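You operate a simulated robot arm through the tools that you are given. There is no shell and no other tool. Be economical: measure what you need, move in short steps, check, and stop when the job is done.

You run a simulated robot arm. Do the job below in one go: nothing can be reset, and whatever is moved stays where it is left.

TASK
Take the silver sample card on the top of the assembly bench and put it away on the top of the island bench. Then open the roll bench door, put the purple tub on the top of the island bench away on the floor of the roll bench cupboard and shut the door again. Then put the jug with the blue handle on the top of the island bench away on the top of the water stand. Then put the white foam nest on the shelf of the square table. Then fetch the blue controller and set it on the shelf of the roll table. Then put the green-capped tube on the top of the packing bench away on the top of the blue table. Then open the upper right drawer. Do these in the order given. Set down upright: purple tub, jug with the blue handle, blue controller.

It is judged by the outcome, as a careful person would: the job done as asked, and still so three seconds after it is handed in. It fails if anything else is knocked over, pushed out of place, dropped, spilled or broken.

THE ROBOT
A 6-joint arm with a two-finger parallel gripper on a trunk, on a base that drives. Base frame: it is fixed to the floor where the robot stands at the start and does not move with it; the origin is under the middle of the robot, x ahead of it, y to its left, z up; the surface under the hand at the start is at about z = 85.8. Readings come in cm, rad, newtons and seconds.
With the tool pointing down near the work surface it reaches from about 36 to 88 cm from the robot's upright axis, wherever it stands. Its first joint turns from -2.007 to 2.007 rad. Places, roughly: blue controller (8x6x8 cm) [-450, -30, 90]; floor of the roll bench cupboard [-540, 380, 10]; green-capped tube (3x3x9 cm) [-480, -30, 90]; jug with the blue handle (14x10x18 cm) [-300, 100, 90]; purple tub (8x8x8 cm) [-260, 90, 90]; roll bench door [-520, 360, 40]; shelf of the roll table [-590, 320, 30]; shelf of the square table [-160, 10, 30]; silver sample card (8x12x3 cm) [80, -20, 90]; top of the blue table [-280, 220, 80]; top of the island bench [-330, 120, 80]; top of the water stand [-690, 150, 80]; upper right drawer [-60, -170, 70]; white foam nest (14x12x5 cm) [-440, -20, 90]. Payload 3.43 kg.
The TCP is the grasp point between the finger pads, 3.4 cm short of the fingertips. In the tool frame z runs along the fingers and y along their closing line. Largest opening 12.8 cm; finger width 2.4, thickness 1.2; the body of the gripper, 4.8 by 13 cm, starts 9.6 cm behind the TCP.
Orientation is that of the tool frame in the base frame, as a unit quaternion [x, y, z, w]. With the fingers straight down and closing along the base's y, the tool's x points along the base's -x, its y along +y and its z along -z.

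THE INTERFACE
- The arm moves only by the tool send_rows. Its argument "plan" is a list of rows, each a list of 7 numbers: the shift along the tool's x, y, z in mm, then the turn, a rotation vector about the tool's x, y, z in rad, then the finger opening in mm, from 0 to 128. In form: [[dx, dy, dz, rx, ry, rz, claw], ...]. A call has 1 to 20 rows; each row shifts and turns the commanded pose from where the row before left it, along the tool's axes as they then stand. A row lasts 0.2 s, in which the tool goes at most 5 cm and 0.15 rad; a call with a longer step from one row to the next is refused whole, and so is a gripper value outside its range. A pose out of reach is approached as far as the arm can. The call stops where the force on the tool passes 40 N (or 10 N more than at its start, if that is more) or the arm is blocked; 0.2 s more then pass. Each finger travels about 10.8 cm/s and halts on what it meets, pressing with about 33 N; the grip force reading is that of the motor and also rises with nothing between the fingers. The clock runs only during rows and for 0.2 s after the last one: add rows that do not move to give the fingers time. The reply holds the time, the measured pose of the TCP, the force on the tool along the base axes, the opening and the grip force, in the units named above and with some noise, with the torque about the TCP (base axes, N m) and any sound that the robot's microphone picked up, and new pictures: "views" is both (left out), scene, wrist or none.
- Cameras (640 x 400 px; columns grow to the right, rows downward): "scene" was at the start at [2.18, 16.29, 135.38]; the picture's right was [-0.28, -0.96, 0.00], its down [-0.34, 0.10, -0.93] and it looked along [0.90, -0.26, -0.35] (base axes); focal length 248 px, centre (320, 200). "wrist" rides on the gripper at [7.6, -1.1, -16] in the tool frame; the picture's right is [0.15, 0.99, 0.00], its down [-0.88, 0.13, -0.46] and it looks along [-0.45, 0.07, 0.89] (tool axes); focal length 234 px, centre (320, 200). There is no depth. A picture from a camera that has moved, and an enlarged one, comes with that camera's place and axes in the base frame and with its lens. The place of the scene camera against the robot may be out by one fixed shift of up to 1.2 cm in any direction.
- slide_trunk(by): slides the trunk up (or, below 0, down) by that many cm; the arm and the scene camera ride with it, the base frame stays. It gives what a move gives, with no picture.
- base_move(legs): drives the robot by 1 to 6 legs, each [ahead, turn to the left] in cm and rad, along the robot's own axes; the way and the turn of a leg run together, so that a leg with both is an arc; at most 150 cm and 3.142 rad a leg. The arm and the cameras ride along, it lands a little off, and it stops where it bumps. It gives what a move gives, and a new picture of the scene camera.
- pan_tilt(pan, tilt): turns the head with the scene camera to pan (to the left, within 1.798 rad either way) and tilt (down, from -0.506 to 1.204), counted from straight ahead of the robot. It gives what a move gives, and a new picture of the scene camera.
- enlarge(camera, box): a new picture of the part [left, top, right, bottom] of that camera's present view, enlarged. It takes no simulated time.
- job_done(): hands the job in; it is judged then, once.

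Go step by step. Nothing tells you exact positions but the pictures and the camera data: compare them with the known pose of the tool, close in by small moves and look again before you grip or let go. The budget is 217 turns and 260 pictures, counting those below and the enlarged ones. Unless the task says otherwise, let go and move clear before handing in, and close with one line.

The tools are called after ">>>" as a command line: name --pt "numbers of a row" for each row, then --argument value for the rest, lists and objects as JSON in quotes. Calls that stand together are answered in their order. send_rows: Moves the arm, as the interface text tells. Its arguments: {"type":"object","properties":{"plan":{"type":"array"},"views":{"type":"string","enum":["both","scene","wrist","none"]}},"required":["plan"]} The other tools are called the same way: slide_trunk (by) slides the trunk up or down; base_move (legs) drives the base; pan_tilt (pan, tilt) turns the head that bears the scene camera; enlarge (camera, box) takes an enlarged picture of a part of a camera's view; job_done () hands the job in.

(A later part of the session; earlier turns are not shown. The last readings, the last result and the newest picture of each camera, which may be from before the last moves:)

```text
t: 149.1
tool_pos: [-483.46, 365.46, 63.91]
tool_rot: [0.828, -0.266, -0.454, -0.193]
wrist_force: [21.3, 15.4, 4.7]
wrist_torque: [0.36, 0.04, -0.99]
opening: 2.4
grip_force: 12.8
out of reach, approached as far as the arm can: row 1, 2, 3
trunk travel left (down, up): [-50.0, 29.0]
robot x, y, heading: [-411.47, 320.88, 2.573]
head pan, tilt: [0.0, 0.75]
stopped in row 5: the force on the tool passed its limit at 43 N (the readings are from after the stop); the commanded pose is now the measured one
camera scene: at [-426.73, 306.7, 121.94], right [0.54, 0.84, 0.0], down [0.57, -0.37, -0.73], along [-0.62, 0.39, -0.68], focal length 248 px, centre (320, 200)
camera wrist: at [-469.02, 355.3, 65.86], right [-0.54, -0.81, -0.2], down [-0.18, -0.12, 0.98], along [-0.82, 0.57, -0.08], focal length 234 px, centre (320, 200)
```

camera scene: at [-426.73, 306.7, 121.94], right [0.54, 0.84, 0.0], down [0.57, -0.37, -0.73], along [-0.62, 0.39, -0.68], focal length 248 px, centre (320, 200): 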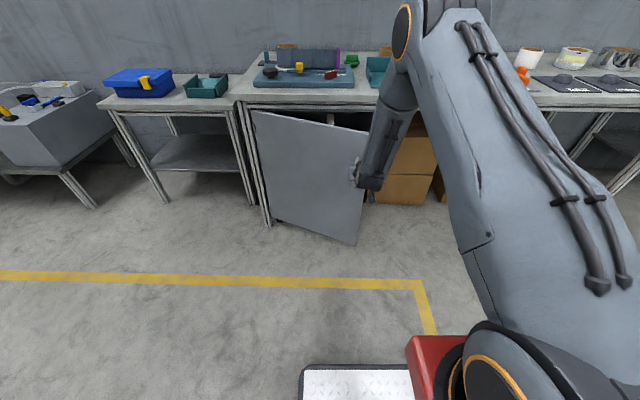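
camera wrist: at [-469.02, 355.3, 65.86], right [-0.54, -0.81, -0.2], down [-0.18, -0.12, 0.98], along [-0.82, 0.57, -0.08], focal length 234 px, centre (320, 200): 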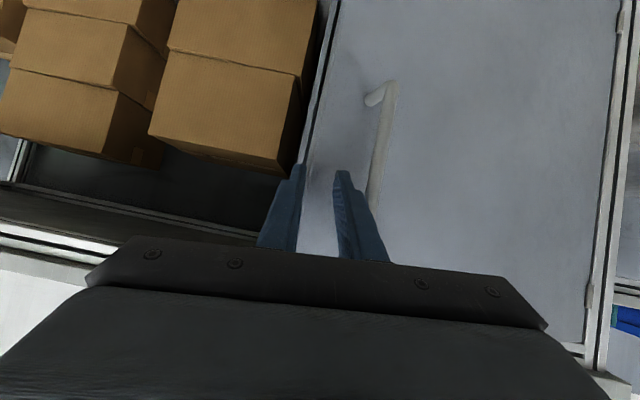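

The fingertips met the door edge and nudged it back to about 20°. I'll retreat, turn the base slightly right to shift the fingers clear of the edge, and enter again.

>>> send_rows --pt "24 0 -40 0 0 0 24" --pt "24 0 -40 0 0 0 24" --pt "24 0 -40 0 0 0 10" --pt "0 0 0 0 0 0 0" --views "none"

>>> base_move --legs '[[0, -0.085]]'

>>> send_rows --pt "0 0 0 0 0 0 0" --views "wrist"

```text
t: 150.1
tool_pos: [-472.89, 357.24, 64.41]
tool_rot: [0.832, -0.255, -0.45, -0.199]
wrist_force: [0.1, -0.2, -0.5]
wrist_torque: [-0.03, 0.04, 0.0]
opening: 0.0
grip_force: 32.9
out of reach, approached as far as the arm can: row 3
trunk travel left (down, up): [-50.0, 29.0]
robot x, y, heading: [-411.36, 321.26, 2.573]
head pan, tilt: [0.0, 0.75]
```

```text
t: 151.0
tool_pos: [-469.57, 362.58, 64.37]
tool_rot: [0.821, -0.29, -0.441, -0.217]
wrist_force: [0.5, 0.8, 0.0]
wrist_torque: [0.02, -0.01, 0.02]
opening: 0.0
grip_force: 32.5
trunk travel left (down, up): [-50.0, 29.0]
robot x, y, heading: [-411.64, 321.1, 2.49]
head pan, tilt: [0.0, 0.75]
camera scene: at [-427.86, 307.9, 121.92], right [0.61, 0.8, 0.0], down [0.54, -0.41, -0.73], along [-0.58, 0.44, -0.68], focal length 248 px, centre (320, 200)
```

scene: 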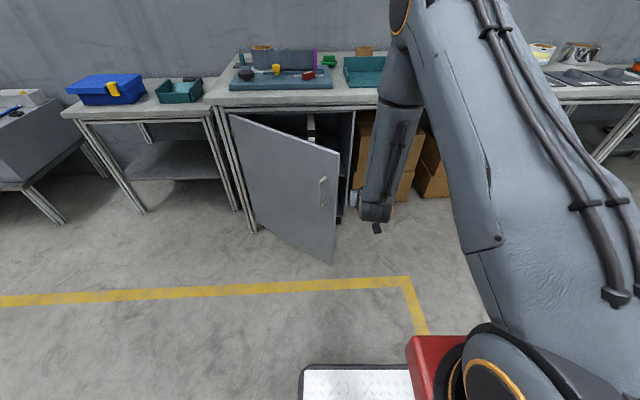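

```text
t: 151.4
tool_pos: [-469.58, 362.56, 64.35]
tool_rot: [0.821, -0.289, -0.442, -0.217]
wrist_force: [-0.5, -0.6, -0.4]
wrist_torque: [-0.02, -0.01, 0.0]
opening: 0.01
grip_force: 32.7
trunk travel left (down, up): [-50.0, 29.0]
robot x, y, heading: [-411.69, 320.82, 2.493]
head pan, tilt: [0.0, 0.75]
camera wrist: at [-456.01, 351.38, 66.34], right [-0.6, -0.77, -0.22], down [-0.2, -0.12, 0.97], along [-0.78, 0.63, -0.08], focal length 234 px, centre (320, 200)
```

wrist: 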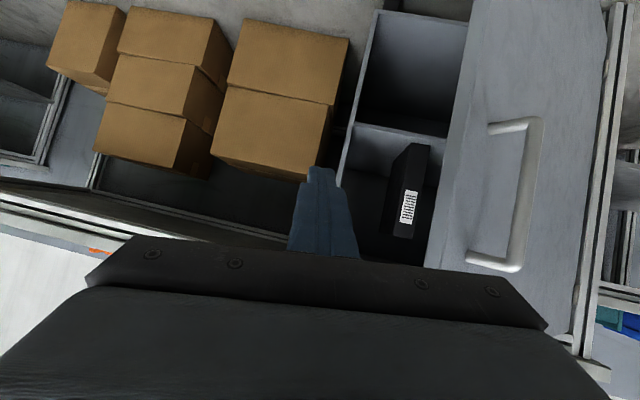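

The retreat pulled the door out to about 40°, and I can see inside: a black binder on the mid shelf, with the floor compartment empty below. I'll move in 8 cm and sweep the base left to push the door wide open.

>>> base_move --legs '[[8, 0], [0, 0.2], [0, 0.2]]'

```text
t: 153.1
tool_pos: [-480.55, 359.64, 64.32]
tool_rot: [0.837, -0.241, -0.452, -0.19]
wrist_force: [0.2, -1.0, -0.3]
wrist_torque: [0.03, -0.01, 0.02]
opening: 0.0
grip_force: 32.9
trunk travel left (down, up): [-50.0, 29.0]
robot x, y, heading: [-418.06, 325.69, 2.625]
head pan, tilt: [0.0, 0.75]
stopped in leg 2: the force on the tool passed its limit at 68 N (the readings are from after the stop); the commanded pose is now the measured one
camera scene: at [-432.51, 310.84, 121.92], right [0.5, 0.87, 0.0], down [0.59, -0.34, -0.73], along [-0.63, 0.36, -0.68], focal length 248 px, centre (320, 200)
```

scene: 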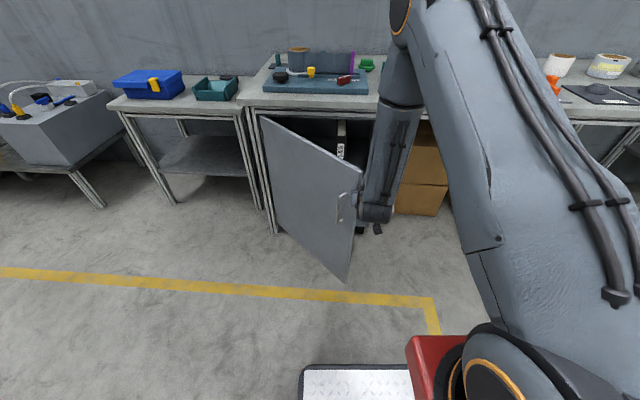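

The finger has met the door's inside. I'll continue pushing in smaller turns.

>>> base_move --legs '[[0, 0.06], [0, 0.06], [0, 0.06], [0, 0.06], [0, 0.06], [0, 0.06]]'

```text
t: 154.0
tool_pos: [-481.54, 356.63, 64.28]
tool_rot: [0.843, -0.226, -0.453, -0.182]
wrist_force: [4.0, 0.4, 2.5]
wrist_torque: [-0.19, 0.09, 0.24]
opening: 0.0
grip_force: 33.0
trunk travel left (down, up): [-50.0, 29.0]
robot x, y, heading: [-417.63, 325.76, 2.668]
head pan, tilt: [0.0, 0.75]
stopped in leg 1: the force on the tool passed its limit at 58 N (the readings are from after the stop); the commanded pose is now the measured one
camera scene: at [-431.78, 310.19, 121.92], right [0.46, 0.89, 0.0], down [0.61, -0.31, -0.73], along [-0.65, 0.33, -0.68], focal length 248 px, centre (320, 200)
```

scene: 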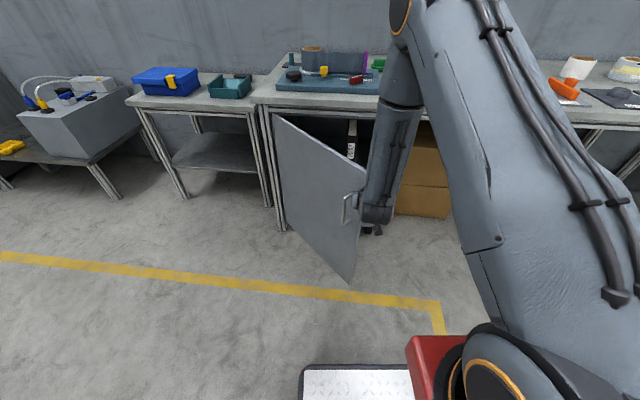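

The base turn makes force spikes, so I'll push with the arm in slow steps instead.

>>> send_rows --pt "3 16 -5 0 0 0 0" --pt "3 16 -5 0 0 0 0" --pt "3 16 -5 0 0 0 0" --pt "3 16 -5 0 0 0 0" --pt "3 16 -5 0 0 0 0" --pt "3 16 -5 0 0 0 0" --pt "3 16 -5 0 0 0 0" --pt "3 16 -5 0 0 0 0" --pt "3 16 -5 0 0 0 0" --pt "3 16 -5 0 0 0 0" --pt "3 16 -5 0 0 0 0" --pt "3 16 -5 0 0 0 0" --pt "3 16 -5 0 0 0 0" --pt "3 16 -5 0 0 0 0" --views "both"

```text
t: 154.4
tool_pos: [-481.19, 356.1, 63.92]
tool_rot: [0.843, -0.23, -0.451, -0.184]
wrist_force: [8.1, 0.8, 2.4]
wrist_torque: [-0.41, 0.54, 0.54]
opening: 0.0
grip_force: 33.1
trunk travel left (down, up): [-50.0, 29.0]
robot x, y, heading: [-417.68, 325.76, 2.663]
head pan, tilt: [0.0, 0.75]
stopped in row 1: the force on the tool passed its limit at 49 N (the readings are from after the stop); the commanded pose is now the measured one
camera scene: at [-431.78, 310.22, 121.92], right [0.46, 0.89, 0.0], down [0.61, -0.31, -0.73], along [-0.65, 0.34, -0.68], focal length 248 px, centre (320, 200)
camera wrist: at [-466.22, 346.99, 66.14], right [-0.48, -0.85, -0.23], down [-0.2, -0.15, 0.97], along [-0.86, 0.51, -0.1], focal length 234 px, centre (320, 200)
```

scene: 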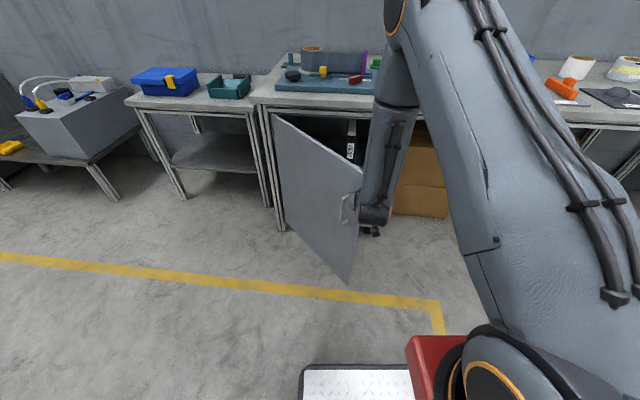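
wrist: 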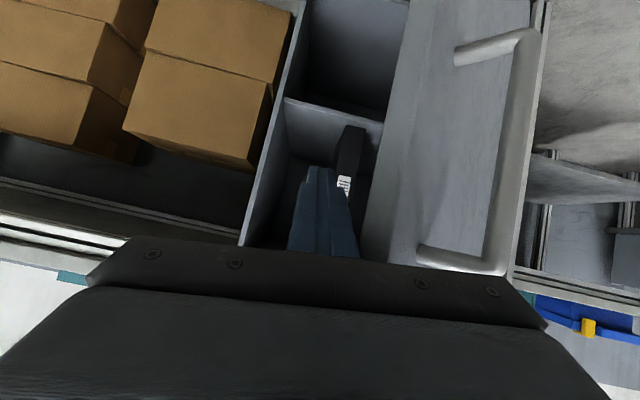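

It is the gripper body that meets the door's edge, and the push was too quick. I'll go a bit deeper and push in smaller steps.

>>> send_rows --pt "-5 -10 8 0 0 0 0" --pt "-10 0 17 0 0 0 0" --pt "-10 0 17 0 0 0 0" --pt "-10 0 17 0 0 0 0" --pt "0 6 0 0 0 0 0" --pt "0 6 0 0 0 0 0" --pt "0 6 0 0 0 0 0" --pt "0 6 0 0 0 0 0" --pt "0 6 0 0 0 0 0" --pt "0 6 0 0 0 0 0" --pt "0 6 0 0 0 0 0" --pt "0 6 0 0 0 0 0" --pt "0 6 0 0 0 0 0" --pt "0 6 0 0 0 0 0" --pt "0 6 0 0 0 0 0" --pt "0 6 0 0 0 0 0" --pt "0 6 0 0 0 0 0" --pt "0 6 0 0 0 0 0" --views "scene"

```text
t: 154.9
tool_pos: [-481.62, 358.31, 63.81]
tool_rot: [0.844, -0.235, -0.446, -0.185]
wrist_force: [11.1, 2.4, 2.4]
wrist_torque: [-0.29, 0.66, 0.61]
opening: 0.0
grip_force: 32.5
trunk travel left (down, up): [-50.0, 29.0]
robot x, y, heading: [-417.69, 325.79, 2.662]
head pan, tilt: [0.0, 0.75]
stopped in row 2: the force on the tool passed its limit at 57 N (the readings are from after the stop); the commanded pose is now the measured one
camera scene: at [-431.78, 310.25, 121.93], right [0.46, 0.89, 0.0], down [0.61, -0.31, -0.73], along [-0.65, 0.34, -0.68], focal length 248 px, centre (320, 200)
```

scene: 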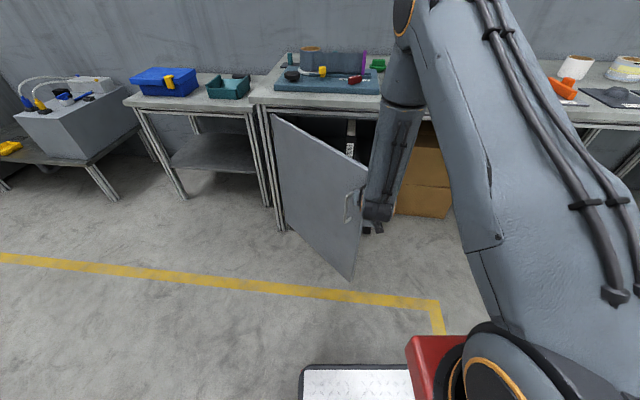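

The wide gripper body keeps meeting the door edge. A better way is to point the fingers straight down, hang them behind the door's top edge, and sweep it open from above. I'll raise and rotate first.

>>> send_rows --pt "6 -10 -10 0 0 0 0" --pt "-33.6 -4.1 -21.4 0 0 0 0" --pt "-33.6 -4.1 -21.4 0 0 0 0" --pt "-33.6 -4.1 -21.4 0 0 0 0" --pt "-33.6 -4.1 -21.4 0 0 0 0" --pt "-33.6 -4.1 -21.4 0 0 0 0" --pt "-33.6 -4.1 -21.4 0 0 0 0" --pt "-33.6 -4.1 -21.4 0 0 0 0" --pt "0 0 0 0 0.14 0 0" --pt "0 0 0 0 0.14 0 0" --pt "0 0 0 0 0.14 0 0" --pt "0 0 0 0 0.14 0 0" --pt "0 0 0 0 0.14 0 0" --pt "0 0 0 0 0.14 0 0" --pt "0 0 0 0 0.14 0 0" --pt "0 0 0 0 0.05 0 0" --pt "0 0 0 0 0 0 0" --views "both"

```text
t: 158.5
tool_pos: [-480.17, 359.07, 92.15]
tool_rot: [0.951, -0.301, -0.013, -0.07]
wrist_force: [0.0, 0.1, 0.1]
wrist_torque: [-0.01, 0.02, 0.0]
opening: 0.01
grip_force: 33.0
out of reach, approached as far as the arm can: row 11
trunk travel left (down, up): [-50.0, 29.0]
robot x, y, heading: [-417.66, 325.97, 2.662]
head pan, tilt: [0.0, 0.75]
camera scene: at [-431.81, 310.23, 121.92], right [0.46, 0.89, 0.0], down [0.61, -0.31, -0.73], along [-0.65, 0.34, -0.68], focal length 248 px, centre (320, 200)
camera wrist: at [-473.54, 353.3, 107.61], right [-0.45, -0.88, -0.13], down [-0.8, 0.34, 0.49], along [-0.39, 0.33, -0.86], focal length 234 px, centre (320, 200)
```

scene: 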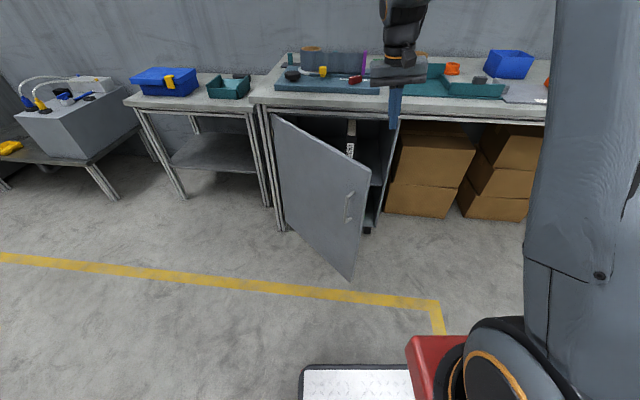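
wrist: 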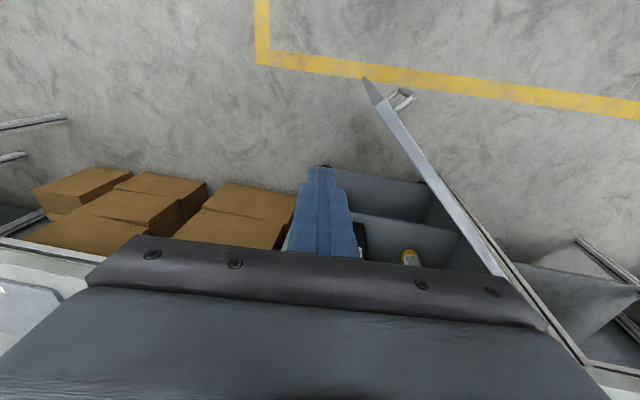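

From above, the door panel and its free edge are clear; the door is about 40° open. I'll lower the fingers behind it and sweep slowly.

>>> send_rows --pt "2.5 4.7 37.6 0 0 0 0" --pt "2.5 4.7 37.6 0 0 0 0" --pt "2.5 4.7 37.6 0 0 0 0" --pt "2.5 4.7 37.6 0 0 0 0" --pt "2.5 4.7 37.6 0 0 0 0" --pt "0 12 -1.5 0 0 0 0" --pt "0 12 -1.5 0 0 0 0" --pt "0 12 -1.5 0 0 0 0" --pt "0 12 -1.5 0 0 0 0" --pt "0 8 -1 0 0 0 0" --pt "0 8 -1 0 0 0 0" --pt "2 8 -1 0 0 0 0" --pt "2 8 -1 0 0 0 0" --pt "3 8 -1 0 0 0 0" --pt "3 8 -1 0 0 0 0" --pt "3 8 -1 0 0 0 0" --pt "4 8 -1 0 0 0 0" --pt "4 8 -1 0 0 0 0" --views "both"

```text
t: 162.3
tool_pos: [-485.19, 347.97, 73.07]
tool_rot: [0.95, -0.303, -0.015, -0.071]
wrist_force: [-0.2, 0.4, -0.3]
wrist_torque: [-0.07, 0.01, 0.0]
opening: 0.0
grip_force: 32.7
trunk travel left (down, up): [-50.0, 29.0]
robot x, y, heading: [-417.66, 326.03, 2.666]
head pan, tilt: [0.0, 0.75]
camera scene: at [-431.82, 310.24, 121.92], right [0.46, 0.89, 0.0], down [0.61, -0.31, -0.73], along [-0.65, 0.34, -0.68], focal length 248 px, centre (320, 200)
camera wrist: at [-478.74, 342.18, 88.47], right [-0.45, -0.88, -0.13], down [-0.8, 0.34, 0.49], along [-0.39, 0.33, -0.86], focal length 234 px, centre (320, 200)
```

scene: 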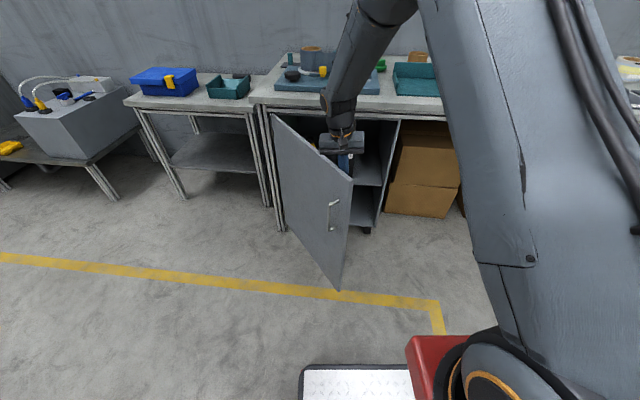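
wrist: 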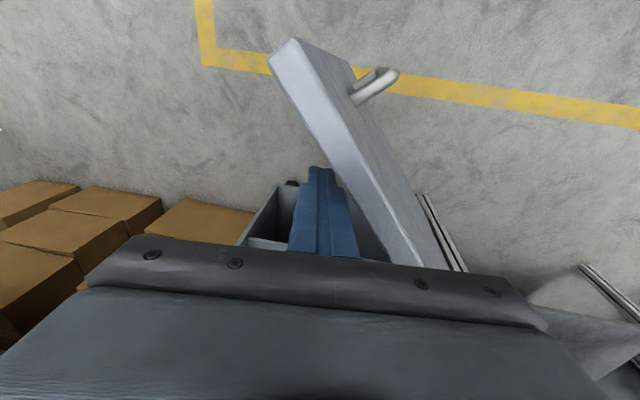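

The door follows nicely. I'll continue the sweep.

>>> send_rows --pt "5 11 -1.6 0 0 0 0" --pt "5 11 -1.6 0 0 0 0" --pt "5 11 -1.6 0 0 0 0" --pt "5 11 -1.6 0 0 0 0" --pt "5 11 -1.6 0 0 0 0" --pt "5 11 -1.6 0 0 0 0" --pt "5 11 -1.6 0 0 0 0" --pt "5 11 -1.6 0 0 0 0" --pt "5 11 -1.6 0 0 0 0" --pt "5 11 -1.6 0 0 0 0" --pt "5 11 -1.6 0 0 0 0" --pt "5 11 -1.6 0 0 0 0" --pt "5 11 -1.6 0 0 0 0" --pt "5 11 -1.6 0 0 0 0" --pt "5 11 -1.6 0 0 0 0" --pt "5 11 -1.6 0 0 0 0" --pt "5 11 -1.6 0 0 0 0" --pt "5 11 -1.6 0 0 0 0" --pt "5 11 -1.6 0 0 0 0" --pt "0 0 0 0 0 0 0" --views "both"

```text
t: 166.5
tool_pos: [-489.7, 325.13, 72.77]
tool_rot: [0.951, -0.302, -0.012, -0.07]
wrist_force: [-0.4, -0.4, 0.6]
wrist_torque: [0.0, 0.03, 0.0]
opening: 0.01
grip_force: 32.8
trunk travel left (down, up): [-50.0, 29.0]
robot x, y, heading: [-417.89, 326.2, 2.664]
head pan, tilt: [0.0, 0.75]
camera scene: at [-431.82, 310.23, 121.92], right [0.46, 0.89, 0.0], down [0.61, -0.31, -0.73], along [-0.65, 0.34, -0.68], focal length 248 px, centre (320, 200)
camera wrist: at [-483.13, 319.42, 88.21], right [-0.45, -0.88, -0.13], down [-0.8, 0.33, 0.49], along [-0.39, 0.33, -0.86], focal length 234 px, centre (320, 200)
```

scene: 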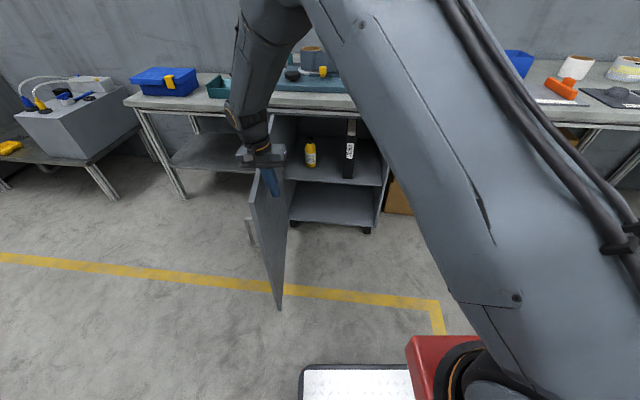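
wrist: 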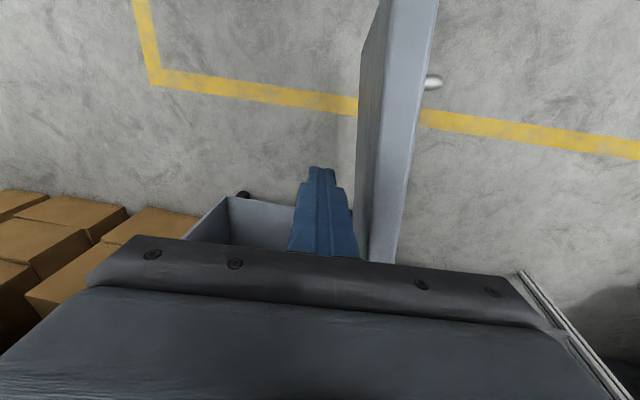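

The door stands at about 90°. I see the mid shelf (z≈44, bottle and binder) and the clear floor compartment below at z≈10.5. Now I raise and tuck the arm and go back for the tub.

>>> send_rows --pt "-2.7 -12 -39.6 0 0 0 0" --pt "-2.7 -5 -39.6 0 0 0 0" --pt "-2.7 -5 -39.6 0 0 0 0" --pt "-2.7 -5 -39.6 0 0 0 0" --pt "-2.7 -5 -39.6 0 0 0 0" --pt "-2.7 -5 -39.6 0 0 0 0" --pt "-2.7 -5 -39.6 0 0 0 0" --pt "15.2 -39.9 4 0 0 0 60" --pt "15.2 -39.9 4 0 0 0 60" --pt "15.2 -39.9 4 0 0 0 60" --pt "15.2 -39.9 4 0 0 0 60" --pt "15.2 -39.9 4 0 0 0 60" --pt "15.2 -39.9 4 0 0 0 60" --pt "15.2 -39.9 4 0 0 0 60" --pt "15.2 -39.9 4 0 0 0 60" --pt "0 0 0 0 0 0 60" --views "scene"

```text
t: 169.9
tool_pos: [-460.84, 345.01, 100.75]
tool_rot: [0.951, -0.302, -0.013, -0.07]
wrist_force: [0.1, 0.4, -0.1]
wrist_torque: [-0.02, 0.02, 0.0]
opening: 5.99
grip_force: 0.0
trunk travel left (down, up): [-50.0, 29.0]
robot x, y, heading: [-417.71, 326.4, 2.661]
head pan, tilt: [0.0, 0.75]
camera scene: at [-431.82, 310.23, 121.92], right [0.46, 0.89, 0.0], down [0.61, -0.31, -0.73], along [-0.65, 0.34, -0.68], focal length 248 px, centre (320, 200)
```

scene: 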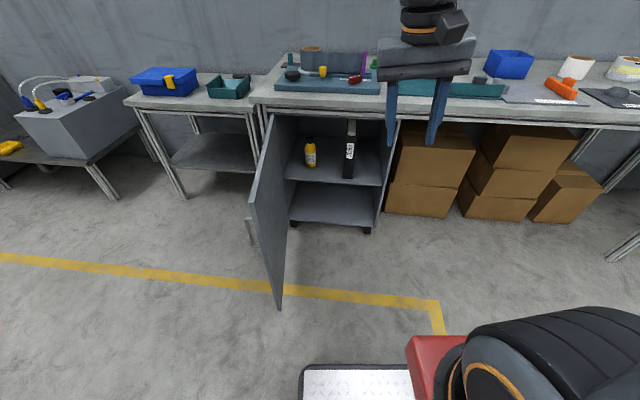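

The door stays open. I'll drive back to the lane beside the island bench, opposite the tub.

>>> base_move --legs '[[0, 1.436], [106, 0], [106, 0], [0, 1.57], [129, 0], [129, 0]]'

```text
t: 178.1
tool_pos: [-500.26, 207.41, 100.71]
tool_rot: [0.919, 0.388, -0.055, -0.045]
wrist_force: [-0.1, -0.7, 0.7]
wrist_torque: [0.0, 0.0, 0.02]
opening: 5.99
grip_force: 0.1
trunk travel left (down, up): [-50.0, 29.0]
robot x, y, heading: [-474.53, 246.71, -2.2]
head pan, tilt: [0.0, 0.75]
stopped in leg 2: the robot was blocked; the commanded pose is now the measured one
camera scene: at [-462.45, 230.9, 121.92], right [-0.81, 0.59, 0.0], down [0.4, 0.55, -0.73], along [-0.43, -0.59, -0.68], focal length 248 px, centre (320, 200)
```

scene: 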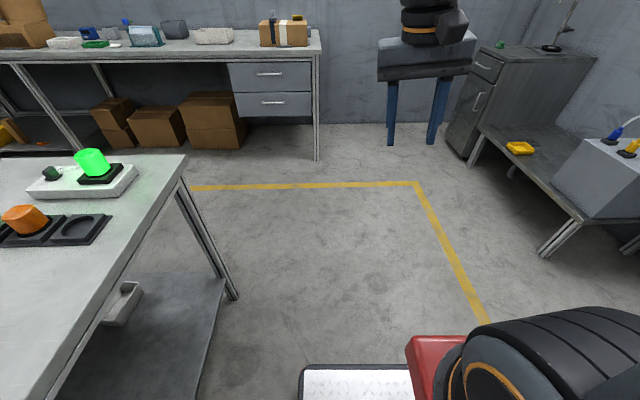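

The robot likely brushed the island bench's end corner on its left. I'll back off and pass farther from it.

>>> base_move --legs '[[-15, 0], [0, -0.3], [65, 0], [0, 0.3], [66, 0], [0, 1.57]]'

```text
t: 191.8
tool_pos: [-517.05, 141.99, 100.77]
tool_rot: [0.369, 0.927, -0.07, 0.009]
wrist_force: [-0.2, 0.1, 0.3]
wrist_torque: [0.0, -0.02, 0.0]
opening: 5.99
grip_force: 0.0
trunk travel left (down, up): [-50.0, 29.0]
robot x, y, heading: [-557.16, 167.32, -0.614]
head pan, tilt: [0.0, 0.75]
camera scene: at [-542.43, 179.32, 121.92], right [-0.58, -0.82, 0.0], down [-0.56, 0.4, -0.73], along [0.6, -0.42, -0.68], focal length 248 px, centre (320, 200)
```

scene: 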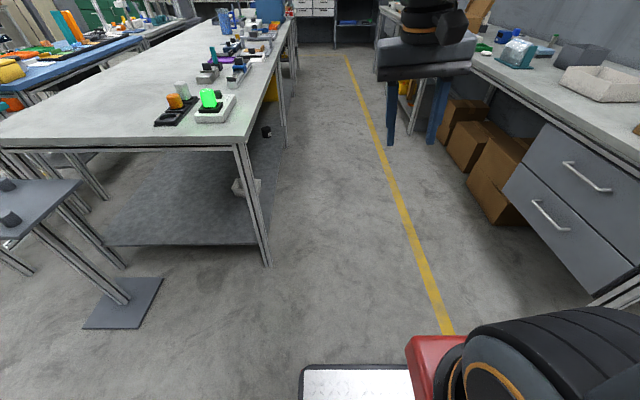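

There is a small pedestal by the island's end (near (-441,228)); that is what I brushed, so I'll keep away from it. Now I drive down the lane.

>>> base_move --legs '[[140, 0], [141, 0], [0, 1.571], [28, 0]]'

```text
t: 210.8
tool_pos: [-286.02, 64.93, 100.84]
tool_rot: [-0.385, 0.92, -0.045, 0.055]
wrist_force: [0.0, -0.2, -0.1]
wrist_torque: [0.0, 0.0, -0.01]
opening: 5.99
grip_force: 0.0
trunk travel left (down, up): [-50.0, 29.0]
robot x, y, heading: [-312.29, 25.39, 0.935]
head pan, tilt: [0.0, 0.75]
camera scene: at [-325.17, 40.38, 121.93], right [0.8, -0.6, 0.0], down [-0.41, -0.55, -0.73], along [0.44, 0.59, -0.68], focal length 248 px, centre (320, 200)
```

scene: 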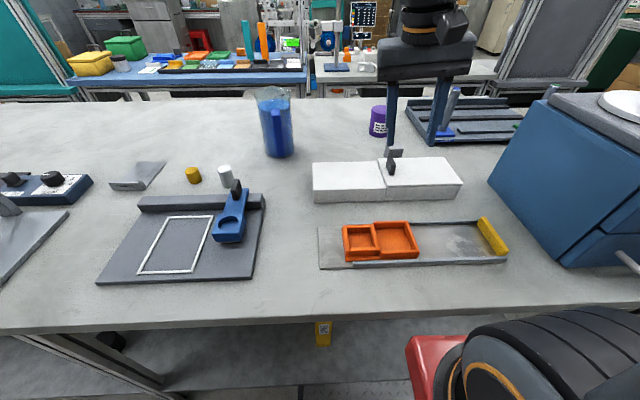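

The tub stands near (-265.5,89.5) straight ahead at about 79 cm. I'll pick it with the tool tilted about 40° so that I can later set it into the cupboard with the same tilt. First I orient.

>>> send_rows --pt "0 0 0 -0.126 0 0 110" --pt "0 0 0 0 0 -0.14 110" --pt "0 0 -10 0 -0.126 0 110" --pt "0 0 -10 0 -0.126 0 110" --pt "0 0 -10 0 -0.126 0 110" --pt "0 0 0 0 -0.126 0 110" --pt "0 0 0 0 -0.126 0 110" --pt "0 0 0 0 0 0 110" --views "both"

```text
t: 212.6
tool_pos: [-283.35, 69.49, 101.16]
tool_rot: [-0.426, 0.837, 0.151, 0.308]
wrist_force: [-0.5, 0.9, -0.6]
wrist_torque: [0.01, -0.02, -0.01]
opening: 11.0
grip_force: 0.1
out of reach, approached as far as the arm can: row 5, 6, 7
trunk travel left (down, up): [-50.0, 29.0]
robot x, y, heading: [-311.86, 25.35, 0.934]
head pan, tilt: [0.0, 0.75]
camera scene: at [-325.17, 40.37, 121.92], right [0.8, -0.6, 0.0], down [-0.41, -0.55, -0.73], along [0.44, 0.59, -0.68], focal length 248 px, centre (320, 200)
camera wrist: at [-292.01, 55.99, 108.75], right [-0.86, 0.49, -0.1], down [0.11, 0.39, 0.91], along [0.49, 0.78, -0.39], focal length 234 px, centre (320, 200)
```

scene: 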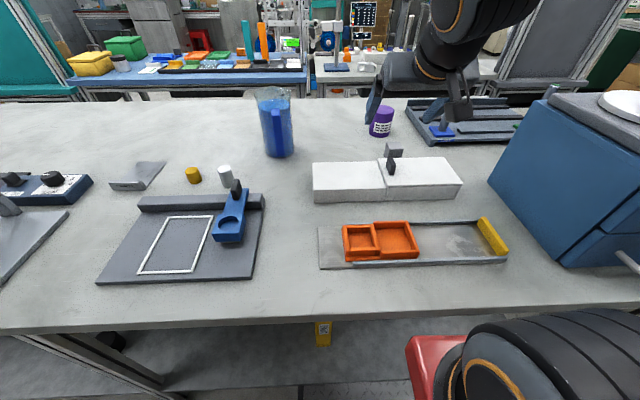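
wrist: 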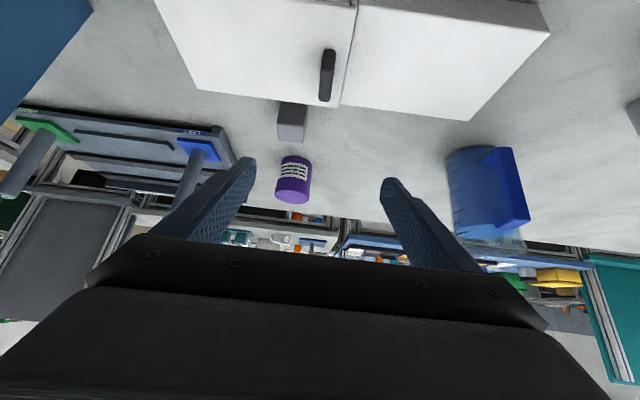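

Tub centre is at about (-263.7,88.7). I'll line up with the tool axis and approach to within several cm.

>>> send_rows --pt "-35 -14.3 0 0 0 0 115" --pt "-35 -14.3 0 0 0 0 115" --pt "-35 -14.3 0 0 0 0 115" --pt "0 0 45 0 0 0 115" --pt "0 0 45 0 0 0 115" --pt "0 0 45 0 0 0 115" --pt "0 0 45 0 0 0 115" --pt "0 0 0 0 0 0 115" --views "both"

```text
t: 214.4
tool_pos: [-268.28, 82.74, 94.37]
tool_rot: [-0.426, 0.838, 0.15, 0.306]
wrist_force: [-0.5, 0.4, 0.2]
wrist_torque: [0.01, 0.04, 0.01]
opening: 11.47
grip_force: 0.0
trunk travel left (down, up): [-50.0, 29.0]
robot x, y, heading: [-311.74, 25.18, 0.936]
head pan, tilt: [0.0, 0.75]
camera scene: at [-325.18, 40.37, 121.93], right [0.8, -0.6, 0.0], down [-0.41, -0.55, -0.73], along [0.44, 0.59, -0.68], focal length 248 px, centre (320, 200)
camera wrist: at [-276.86, 69.15, 101.73], right [-0.86, 0.49, -0.1], down [0.11, 0.39, 0.91], along [0.49, 0.78, -0.39], focal length 234 px, centre (320, 200)
```

scene: 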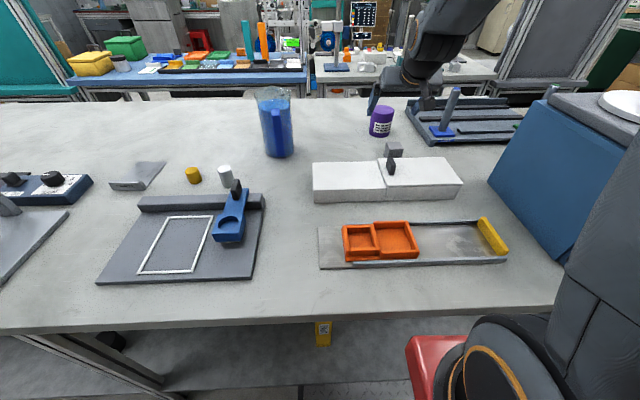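
wrist: 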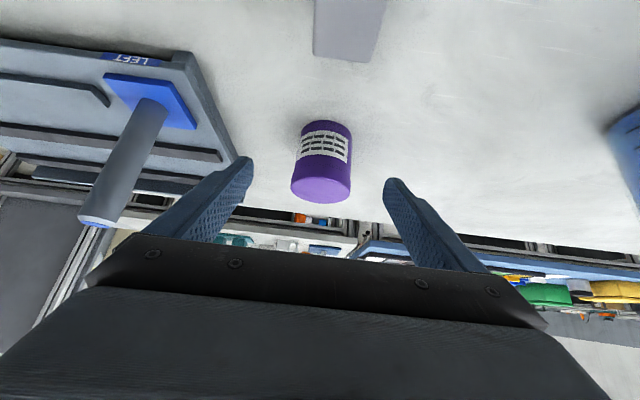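

Well lined up. I'll advance 10 cm along the axis onto the tub and then close.

>>> send_rows --pt "-5.7 1.5 33 0 0 0 115" --pt "-5.7 1.5 33 0 0 0 115" --pt "-5.7 1.5 30 0 0 0 115" --pt "0 0 0 0 0 0 115" --views "wrist"

```text
t: 215.4
tool_pos: [-264.07, 89.0, 87.93]
tool_rot: [-0.426, 0.838, 0.15, 0.306]
wrist_force: [0.4, -0.2, 0.0]
wrist_torque: [0.01, -0.06, 0.0]
opening: 11.49
grip_force: 0.1
trunk travel left (down, up): [-50.0, 29.0]
robot x, y, heading: [-311.68, 25.43, 0.937]
head pan, tilt: [0.0, 0.75]
camera wrist: at [-272.77, 75.44, 95.42], right [-0.86, 0.49, -0.1], down [0.11, 0.39, 0.91], along [0.49, 0.78, -0.39], focal length 234 px, centre (320, 200)
```

wrist: 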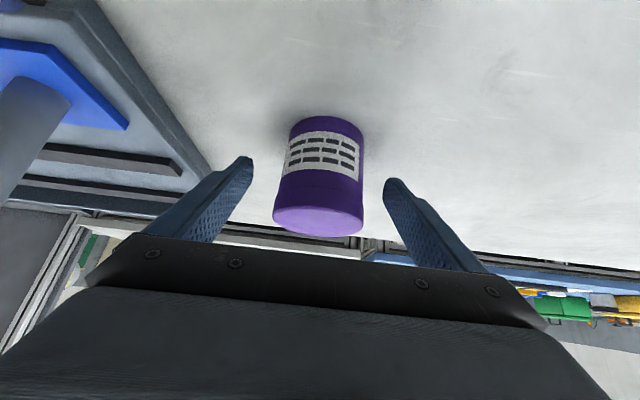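

The fingers straddle it; I'll go 1 cm further and close.

>>> send_rows --pt "-7.7 0 6.4 0 0 0 115" --pt "0 0 0 0 0 0 90" --pt "0 0 0 0 0 0 70" --pt "0 0 0 0 0 0 50" --pt "0 0 0 0 0 0 50" --views "wrist"

```text
t: 216.6
tool_pos: [-263.51, 89.8, 88.06]
tool_rot: [-0.426, 0.838, 0.151, 0.305]
wrist_force: [-1.0, 0.7, 0.7]
wrist_torque: [0.14, 0.12, -0.04]
opening: 7.06
grip_force: 33.3
trunk travel left (down, up): [-50.0, 29.0]
robot x, y, heading: [-312.23, 25.26, 0.934]
head pan, tilt: [0.0, 0.75]
camera wrist: at [-272.19, 76.27, 95.46], right [-0.86, 0.49, -0.1], down [0.11, 0.39, 0.91], along [0.49, 0.78, -0.39], focal length 234 px, centre (320, 200)
```

wrist: 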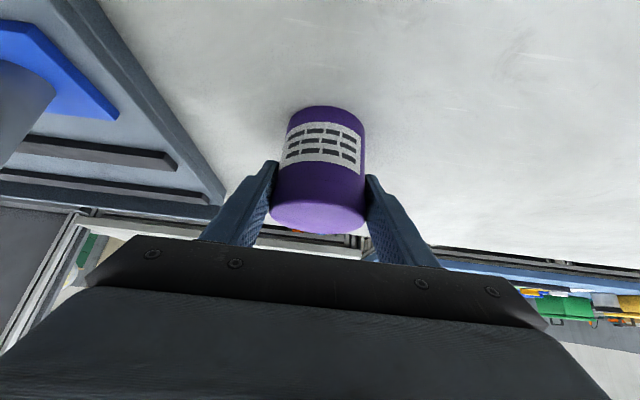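

The tub is held (7.1 cm). I'll lift it and pull it back.

>>> send_rows --pt "-12 0 -14.3 0 0 0 50" --pt "-25.7 -0.4 -30.6 0 0 0 50" --pt "-25.7 -0.4 -30.6 0 0 0 50" --pt "-25.7 -0.4 -30.6 0 0 0 50" --pt "30.6 0 -25.7 0 0 0 50" --pt "30.6 0 -25.7 0 0 0 50" --pt "30.6 0 -25.7 0 0 0 50" --pt "30.6 0 -25.7 0 0 0 50" --pt "30.6 0 -25.7 0 0 0 50" --pt "30.6 0 -25.7 0 0 0 50" --pt "0 0 0 0 0 0 50" --views "both"

```text
t: 219.0
tool_pos: [-277.83, 70.64, 101.97]
tool_rot: [-0.426, 0.838, 0.15, 0.306]
wrist_force: [0.2, -0.1, -3.4]
wrist_torque: [-0.01, 0.0, -0.02]
opening: 7.05
grip_force: 32.9
trunk travel left (down, up): [-50.0, 29.0]
robot x, y, heading: [-311.55, 25.71, 0.935]
head pan, tilt: [0.0, 0.75]
camera scene: at [-325.16, 40.39, 121.92], right [0.8, -0.6, 0.0], down [-0.41, -0.55, -0.73], along [0.44, 0.59, -0.68], focal length 248 px, centre (320, 200)
camera wrist: at [-286.41, 56.94, 109.4], right [-0.86, 0.49, -0.1], down [0.11, 0.39, 0.91], along [0.49, 0.78, -0.39], focal length 234 px, centre (320, 200)
```

scene: 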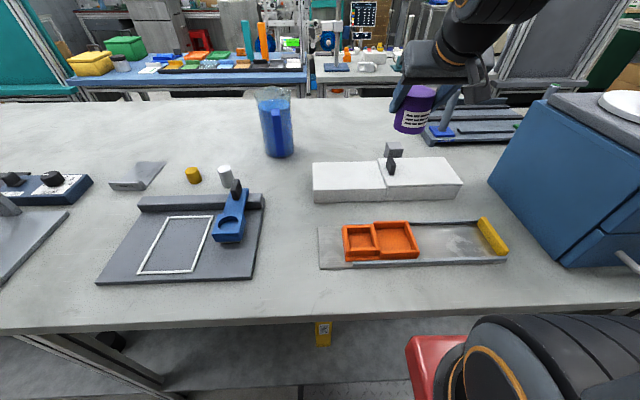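
wrist: 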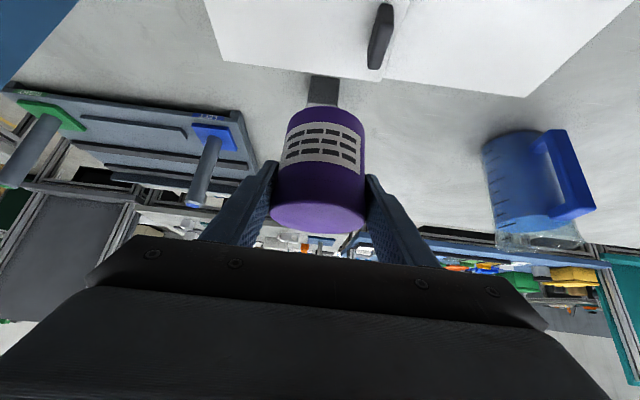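

Tub held upright. I'll drive back along the lane to the crossing line n≈541, which passes between the pedestal and the open door.

>>> base_move --legs '[[-29, 0], [0, 1.588], [136, 0], [136, 0]]'

```text
t: 237.6
tool_pos: [-594.31, 194.91, 102.03]
tool_rot: [0.895, -0.288, -0.323, -0.109]
wrist_force: [0.5, -0.7, -2.5]
wrist_torque: [-0.01, -0.01, 0.01]
opening: 7.06
grip_force: 33.0
trunk travel left (down, up): [-50.0, 29.0]
robot x, y, heading: [-548.96, 161.16, 2.511]
head pan, tilt: [0.0, 0.75]
camera scene: at [-565.1, 147.64, 121.92], right [0.59, 0.81, 0.0], down [0.55, -0.4, -0.73], along [-0.59, 0.43, -0.68], focal length 248 px, centre (320, 200)
```

scene: 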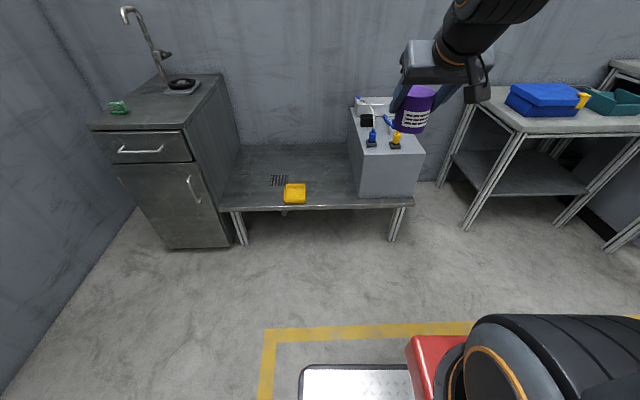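

On line. Now across to the spot in front of the cupboard.

>>> base_move --legs '[[0, -1.557], [105, 0], [100, 0]]'

```text
t: 251.6
tool_pos: [-397.4, 375.19, 102.06]
tool_rot: [-0.436, 0.833, 0.153, 0.305]
wrist_force: [-0.5, 0.3, -2.8]
wrist_torque: [-0.05, -0.01, -0.03]
opening: 7.03
grip_force: 33.6
trunk travel left (down, up): [-50.0, 29.0]
robot x, y, heading: [-430.33, 328.94, 0.96]
head pan, tilt: [0.0, 0.75]
camera scene: at [-444.19, 343.81, 121.92], right [0.82, -0.58, 0.0], down [-0.39, -0.56, -0.73], along [0.42, 0.6, -0.68], focal length 248 px, centre (320, 200)
```

scene: 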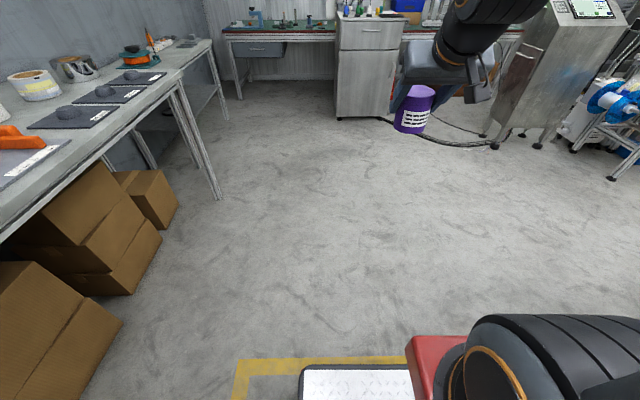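

Through. I'll turn to face the cupboard.

>>> base_move --legs '[[0, 1.565], [10, 0]]'

```text
t: 256.6
tool_pos: [-484.29, 368.23, 101.96]
tool_rot: [0.896, -0.283, -0.323, -0.107]
wrist_force: [-0.1, 0.1, -2.9]
wrist_torque: [0.0, -0.01, -0.01]
opening: 7.04
grip_force: 32.8
trunk travel left (down, up): [-50.0, 29.0]
robot x, y, heading: [-438.9, 334.86, 2.518]
head pan, tilt: [0.0, 0.75]
camera scene: at [-454.69, 321.39, 121.93], right [0.58, 0.81, 0.0], down [0.55, -0.4, -0.73], along [-0.59, 0.43, -0.68], focal length 248 px, centre (320, 200)
```

scene: 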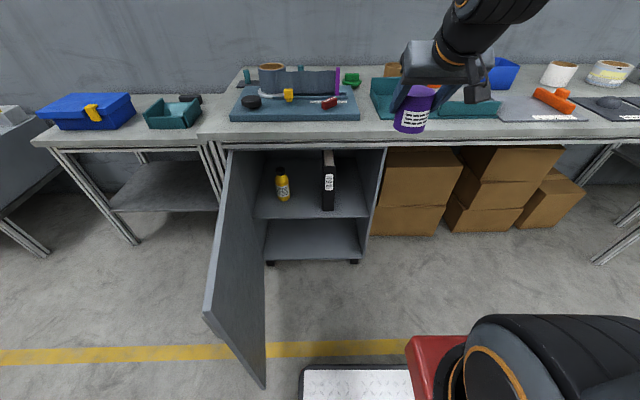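

I'll zoom in on the floor compartment to find its floor and edges.

>>> enlarge --camera "scene" --box '[210, 170, 402, 290]'

```text
3.33 times, centred on (306, 230) of scene
camera zoom: at [-454.69, 321.39, 121.93], right [0.58, 0.81, 0.0], down [0.55, -0.4, -0.73], along [-0.59, 0.43, -0.68], focal length 827 px, centre (367, 100)
```

zoom: 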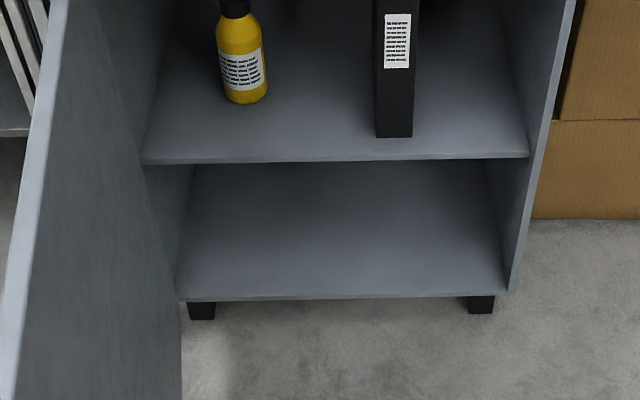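

Floor top I estimate at z≈14–16, front edge n≈629; shelf above at z≈44. I'll lower the trunk with the tub still in front of the bench.

>>> slide_trunk --by -40

>>> slide_trunk --by -10

>>> send_rows --pt "0 0 0 0 0 0 50" --views "both"

```text
t: 260.4
tool_pos: [-490.91, 373.0, 61.91]
tool_rot: [0.896, -0.284, -0.324, -0.108]
wrist_force: [0.1, 0.4, -2.0]
wrist_torque: [-0.02, -0.02, -0.02]
opening: 7.01
grip_force: 33.0
trunk travel left (down, up): [-10.0, 69.0]
robot x, y, heading: [-438.58, 335.09, 2.516]
head pan, tilt: [0.0, 0.75]
```

```text
t: 261.7
tool_pos: [-492.72, 374.23, 52.0]
tool_rot: [0.896, -0.284, -0.324, -0.107]
wrist_force: [-0.6, 0.1, -2.6]
wrist_torque: [0.0, -0.02, 0.01]
opening: 7.02
grip_force: 33.1
trunk travel left (down, up): [0.0, 79.0]
robot x, y, heading: [-438.79, 334.66, 2.517]
head pan, tilt: [0.0, 0.75]
```

```text
t: 262.1
tool_pos: [-492.82, 374.26, 51.88]
tool_rot: [0.896, -0.285, -0.324, -0.108]
wrist_force: [0.2, 0.5, -2.2]
wrist_torque: [-0.01, -0.02, 0.0]
opening: 7.03
grip_force: 33.2
trunk travel left (down, up): [0.0, 79.0]
robot x, y, heading: [-438.64, 335.2, 2.52]
head pan, tilt: [0.0, 0.75]
camera scene: at [-466.0, 329.48, 71.92], right [0.58, 0.81, 0.0], down [0.55, -0.4, -0.73], along [-0.59, 0.43, -0.68], focal length 248 px, centre (320, 200)
camera wrist: at [-479.08, 365.82, 59.4], right [-0.48, -0.87, -0.1], down [-0.39, 0.11, 0.91], along [-0.78, 0.48, -0.39], focal length 234 px, centre (320, 200)
```

scene: 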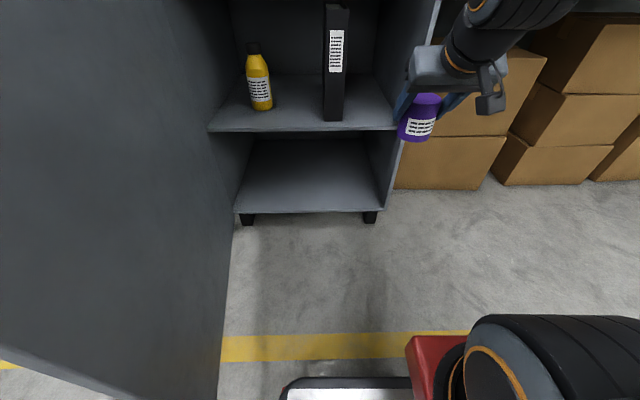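
wrist: 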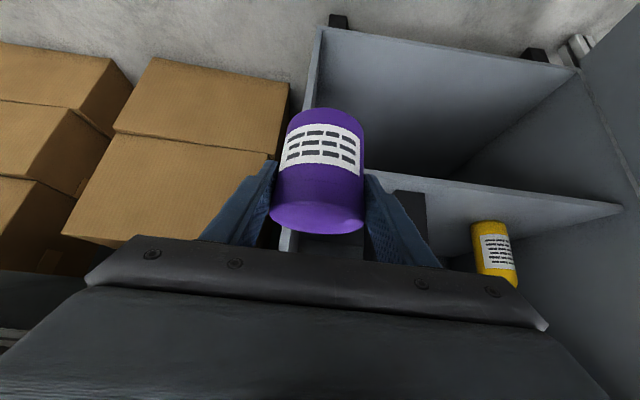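

Sliding the trunk down also moves the arm a little forward (it's now n≈618). I'll back 4 cm, lower in front of the cupboard, and shift sideways to its middle.

>>> send_rows --pt "30.7 0 -25.7 0 0 0 50" --pt "27.6 0.4 33 0 0 0 50" --pt "27.6 0.4 33 0 0 0 50" --pt "27.6 0.4 33 0 0 0 50" --pt "27.6 0.4 33 0 0 0 50" --pt "27.6 0.4 33 0 0 0 50" --pt "27.6 0.4 33 0 0 0 50" --pt "0 40 0 0 0 0 50" --pt "0 40 0 0 0 0 50" --pt "0 40 0 0 0 0 50" --pt "0 40 0 0 0 0 50" --pt "0 30 0 0 0 0 50" --pt "0 0 0 0 0 0 50" --views "both"

```text
t: 264.9
tool_pos: [-506.03, 360.47, 25.52]
tool_rot: [0.896, -0.284, -0.324, -0.107]
wrist_force: [0.1, 0.1, -3.5]
wrist_torque: [0.0, -0.03, -0.04]
opening: 7.01
grip_force: 33.4
out of reach, approached as far as the arm can: row 1, 3, 4, 5, 6
trunk travel left (down, up): [0.0, 79.0]
robot x, y, heading: [-438.89, 334.48, 2.517]
head pan, tilt: [0.0, 0.75]
camera scene: at [-466.01, 329.48, 71.92], right [0.58, 0.81, 0.0], down [0.55, -0.4, -0.73], along [-0.59, 0.43, -0.68], focal length 248 px, centre (320, 200)
camera wrist: at [-492.4, 352.0, 33.0], right [-0.48, -0.87, -0.1], down [-0.39, 0.11, 0.91], along [-0.78, 0.48, -0.39], focal length 234 px, centre (320, 200)
```

scene: 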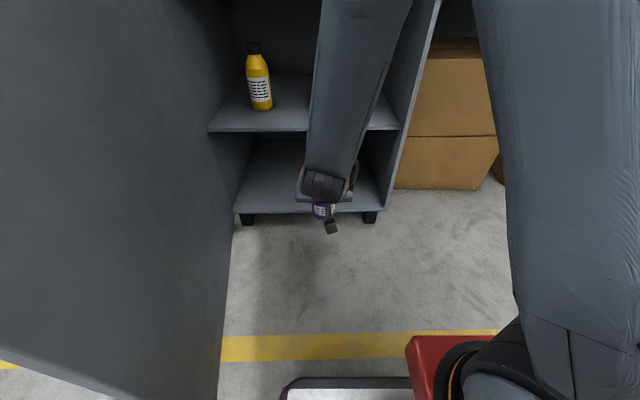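
wrist: 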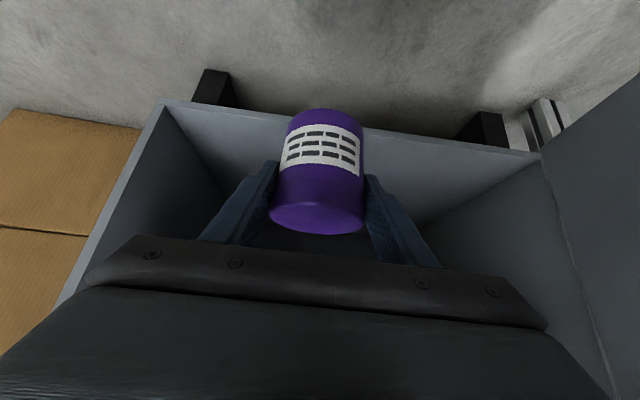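

Tub bottom is about 20, floor about 13.5. I'll lower 3.5 cm and then move in 15 cm under the shelf.

>>> send_rows --pt "22.5 0.3 26.9 0 0 0 50" --pt "-23 0 19.3 0 0 0 50" --pt "-23 0 19.3 0 0 0 50" --pt "-23 0 19.3 0 0 0 50" --pt "-23 0 19.3 0 0 0 50" --pt "-23 0 19.3 0 0 0 50" --pt "0 0 0 0 0 0 50" --views "both"

```text
t: 266.5
tool_pos: [-518.19, 369.28, 22.0]
tool_rot: [0.896, -0.284, -0.323, -0.108]
wrist_force: [0.6, -0.2, -3.2]
wrist_torque: [0.01, 0.01, 0.0]
opening: 7.03
grip_force: 33.7
trunk travel left (down, up): [0.0, 79.0]
robot x, y, heading: [-438.72, 335.23, 2.52]
head pan, tilt: [0.0, 0.75]
camera scene: at [-466.01, 329.48, 71.92], right [0.58, 0.81, 0.0], down [0.55, -0.4, -0.73], along [-0.59, 0.43, -0.68], focal length 248 px, centre (320, 200)
camera wrist: at [-504.6, 360.79, 29.39], right [-0.48, -0.87, -0.1], down [-0.39, 0.11, 0.91], along [-0.78, 0.48, -0.39], focal length 234 px, centre (320, 200)
```

scene: 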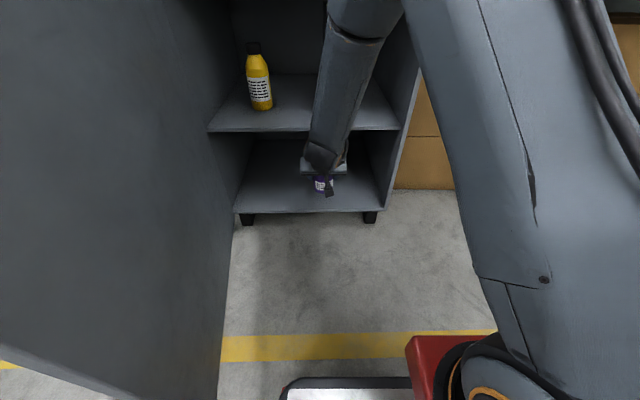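
wrist: 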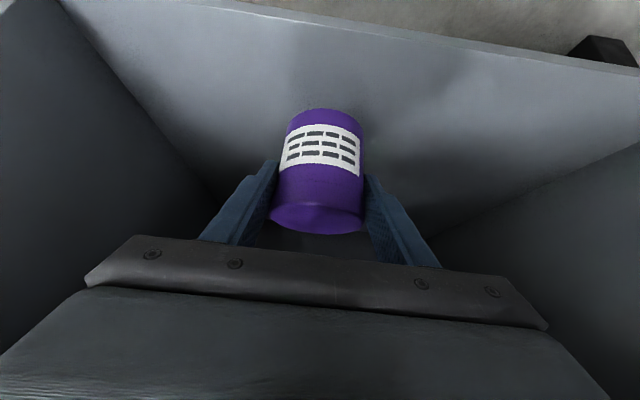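

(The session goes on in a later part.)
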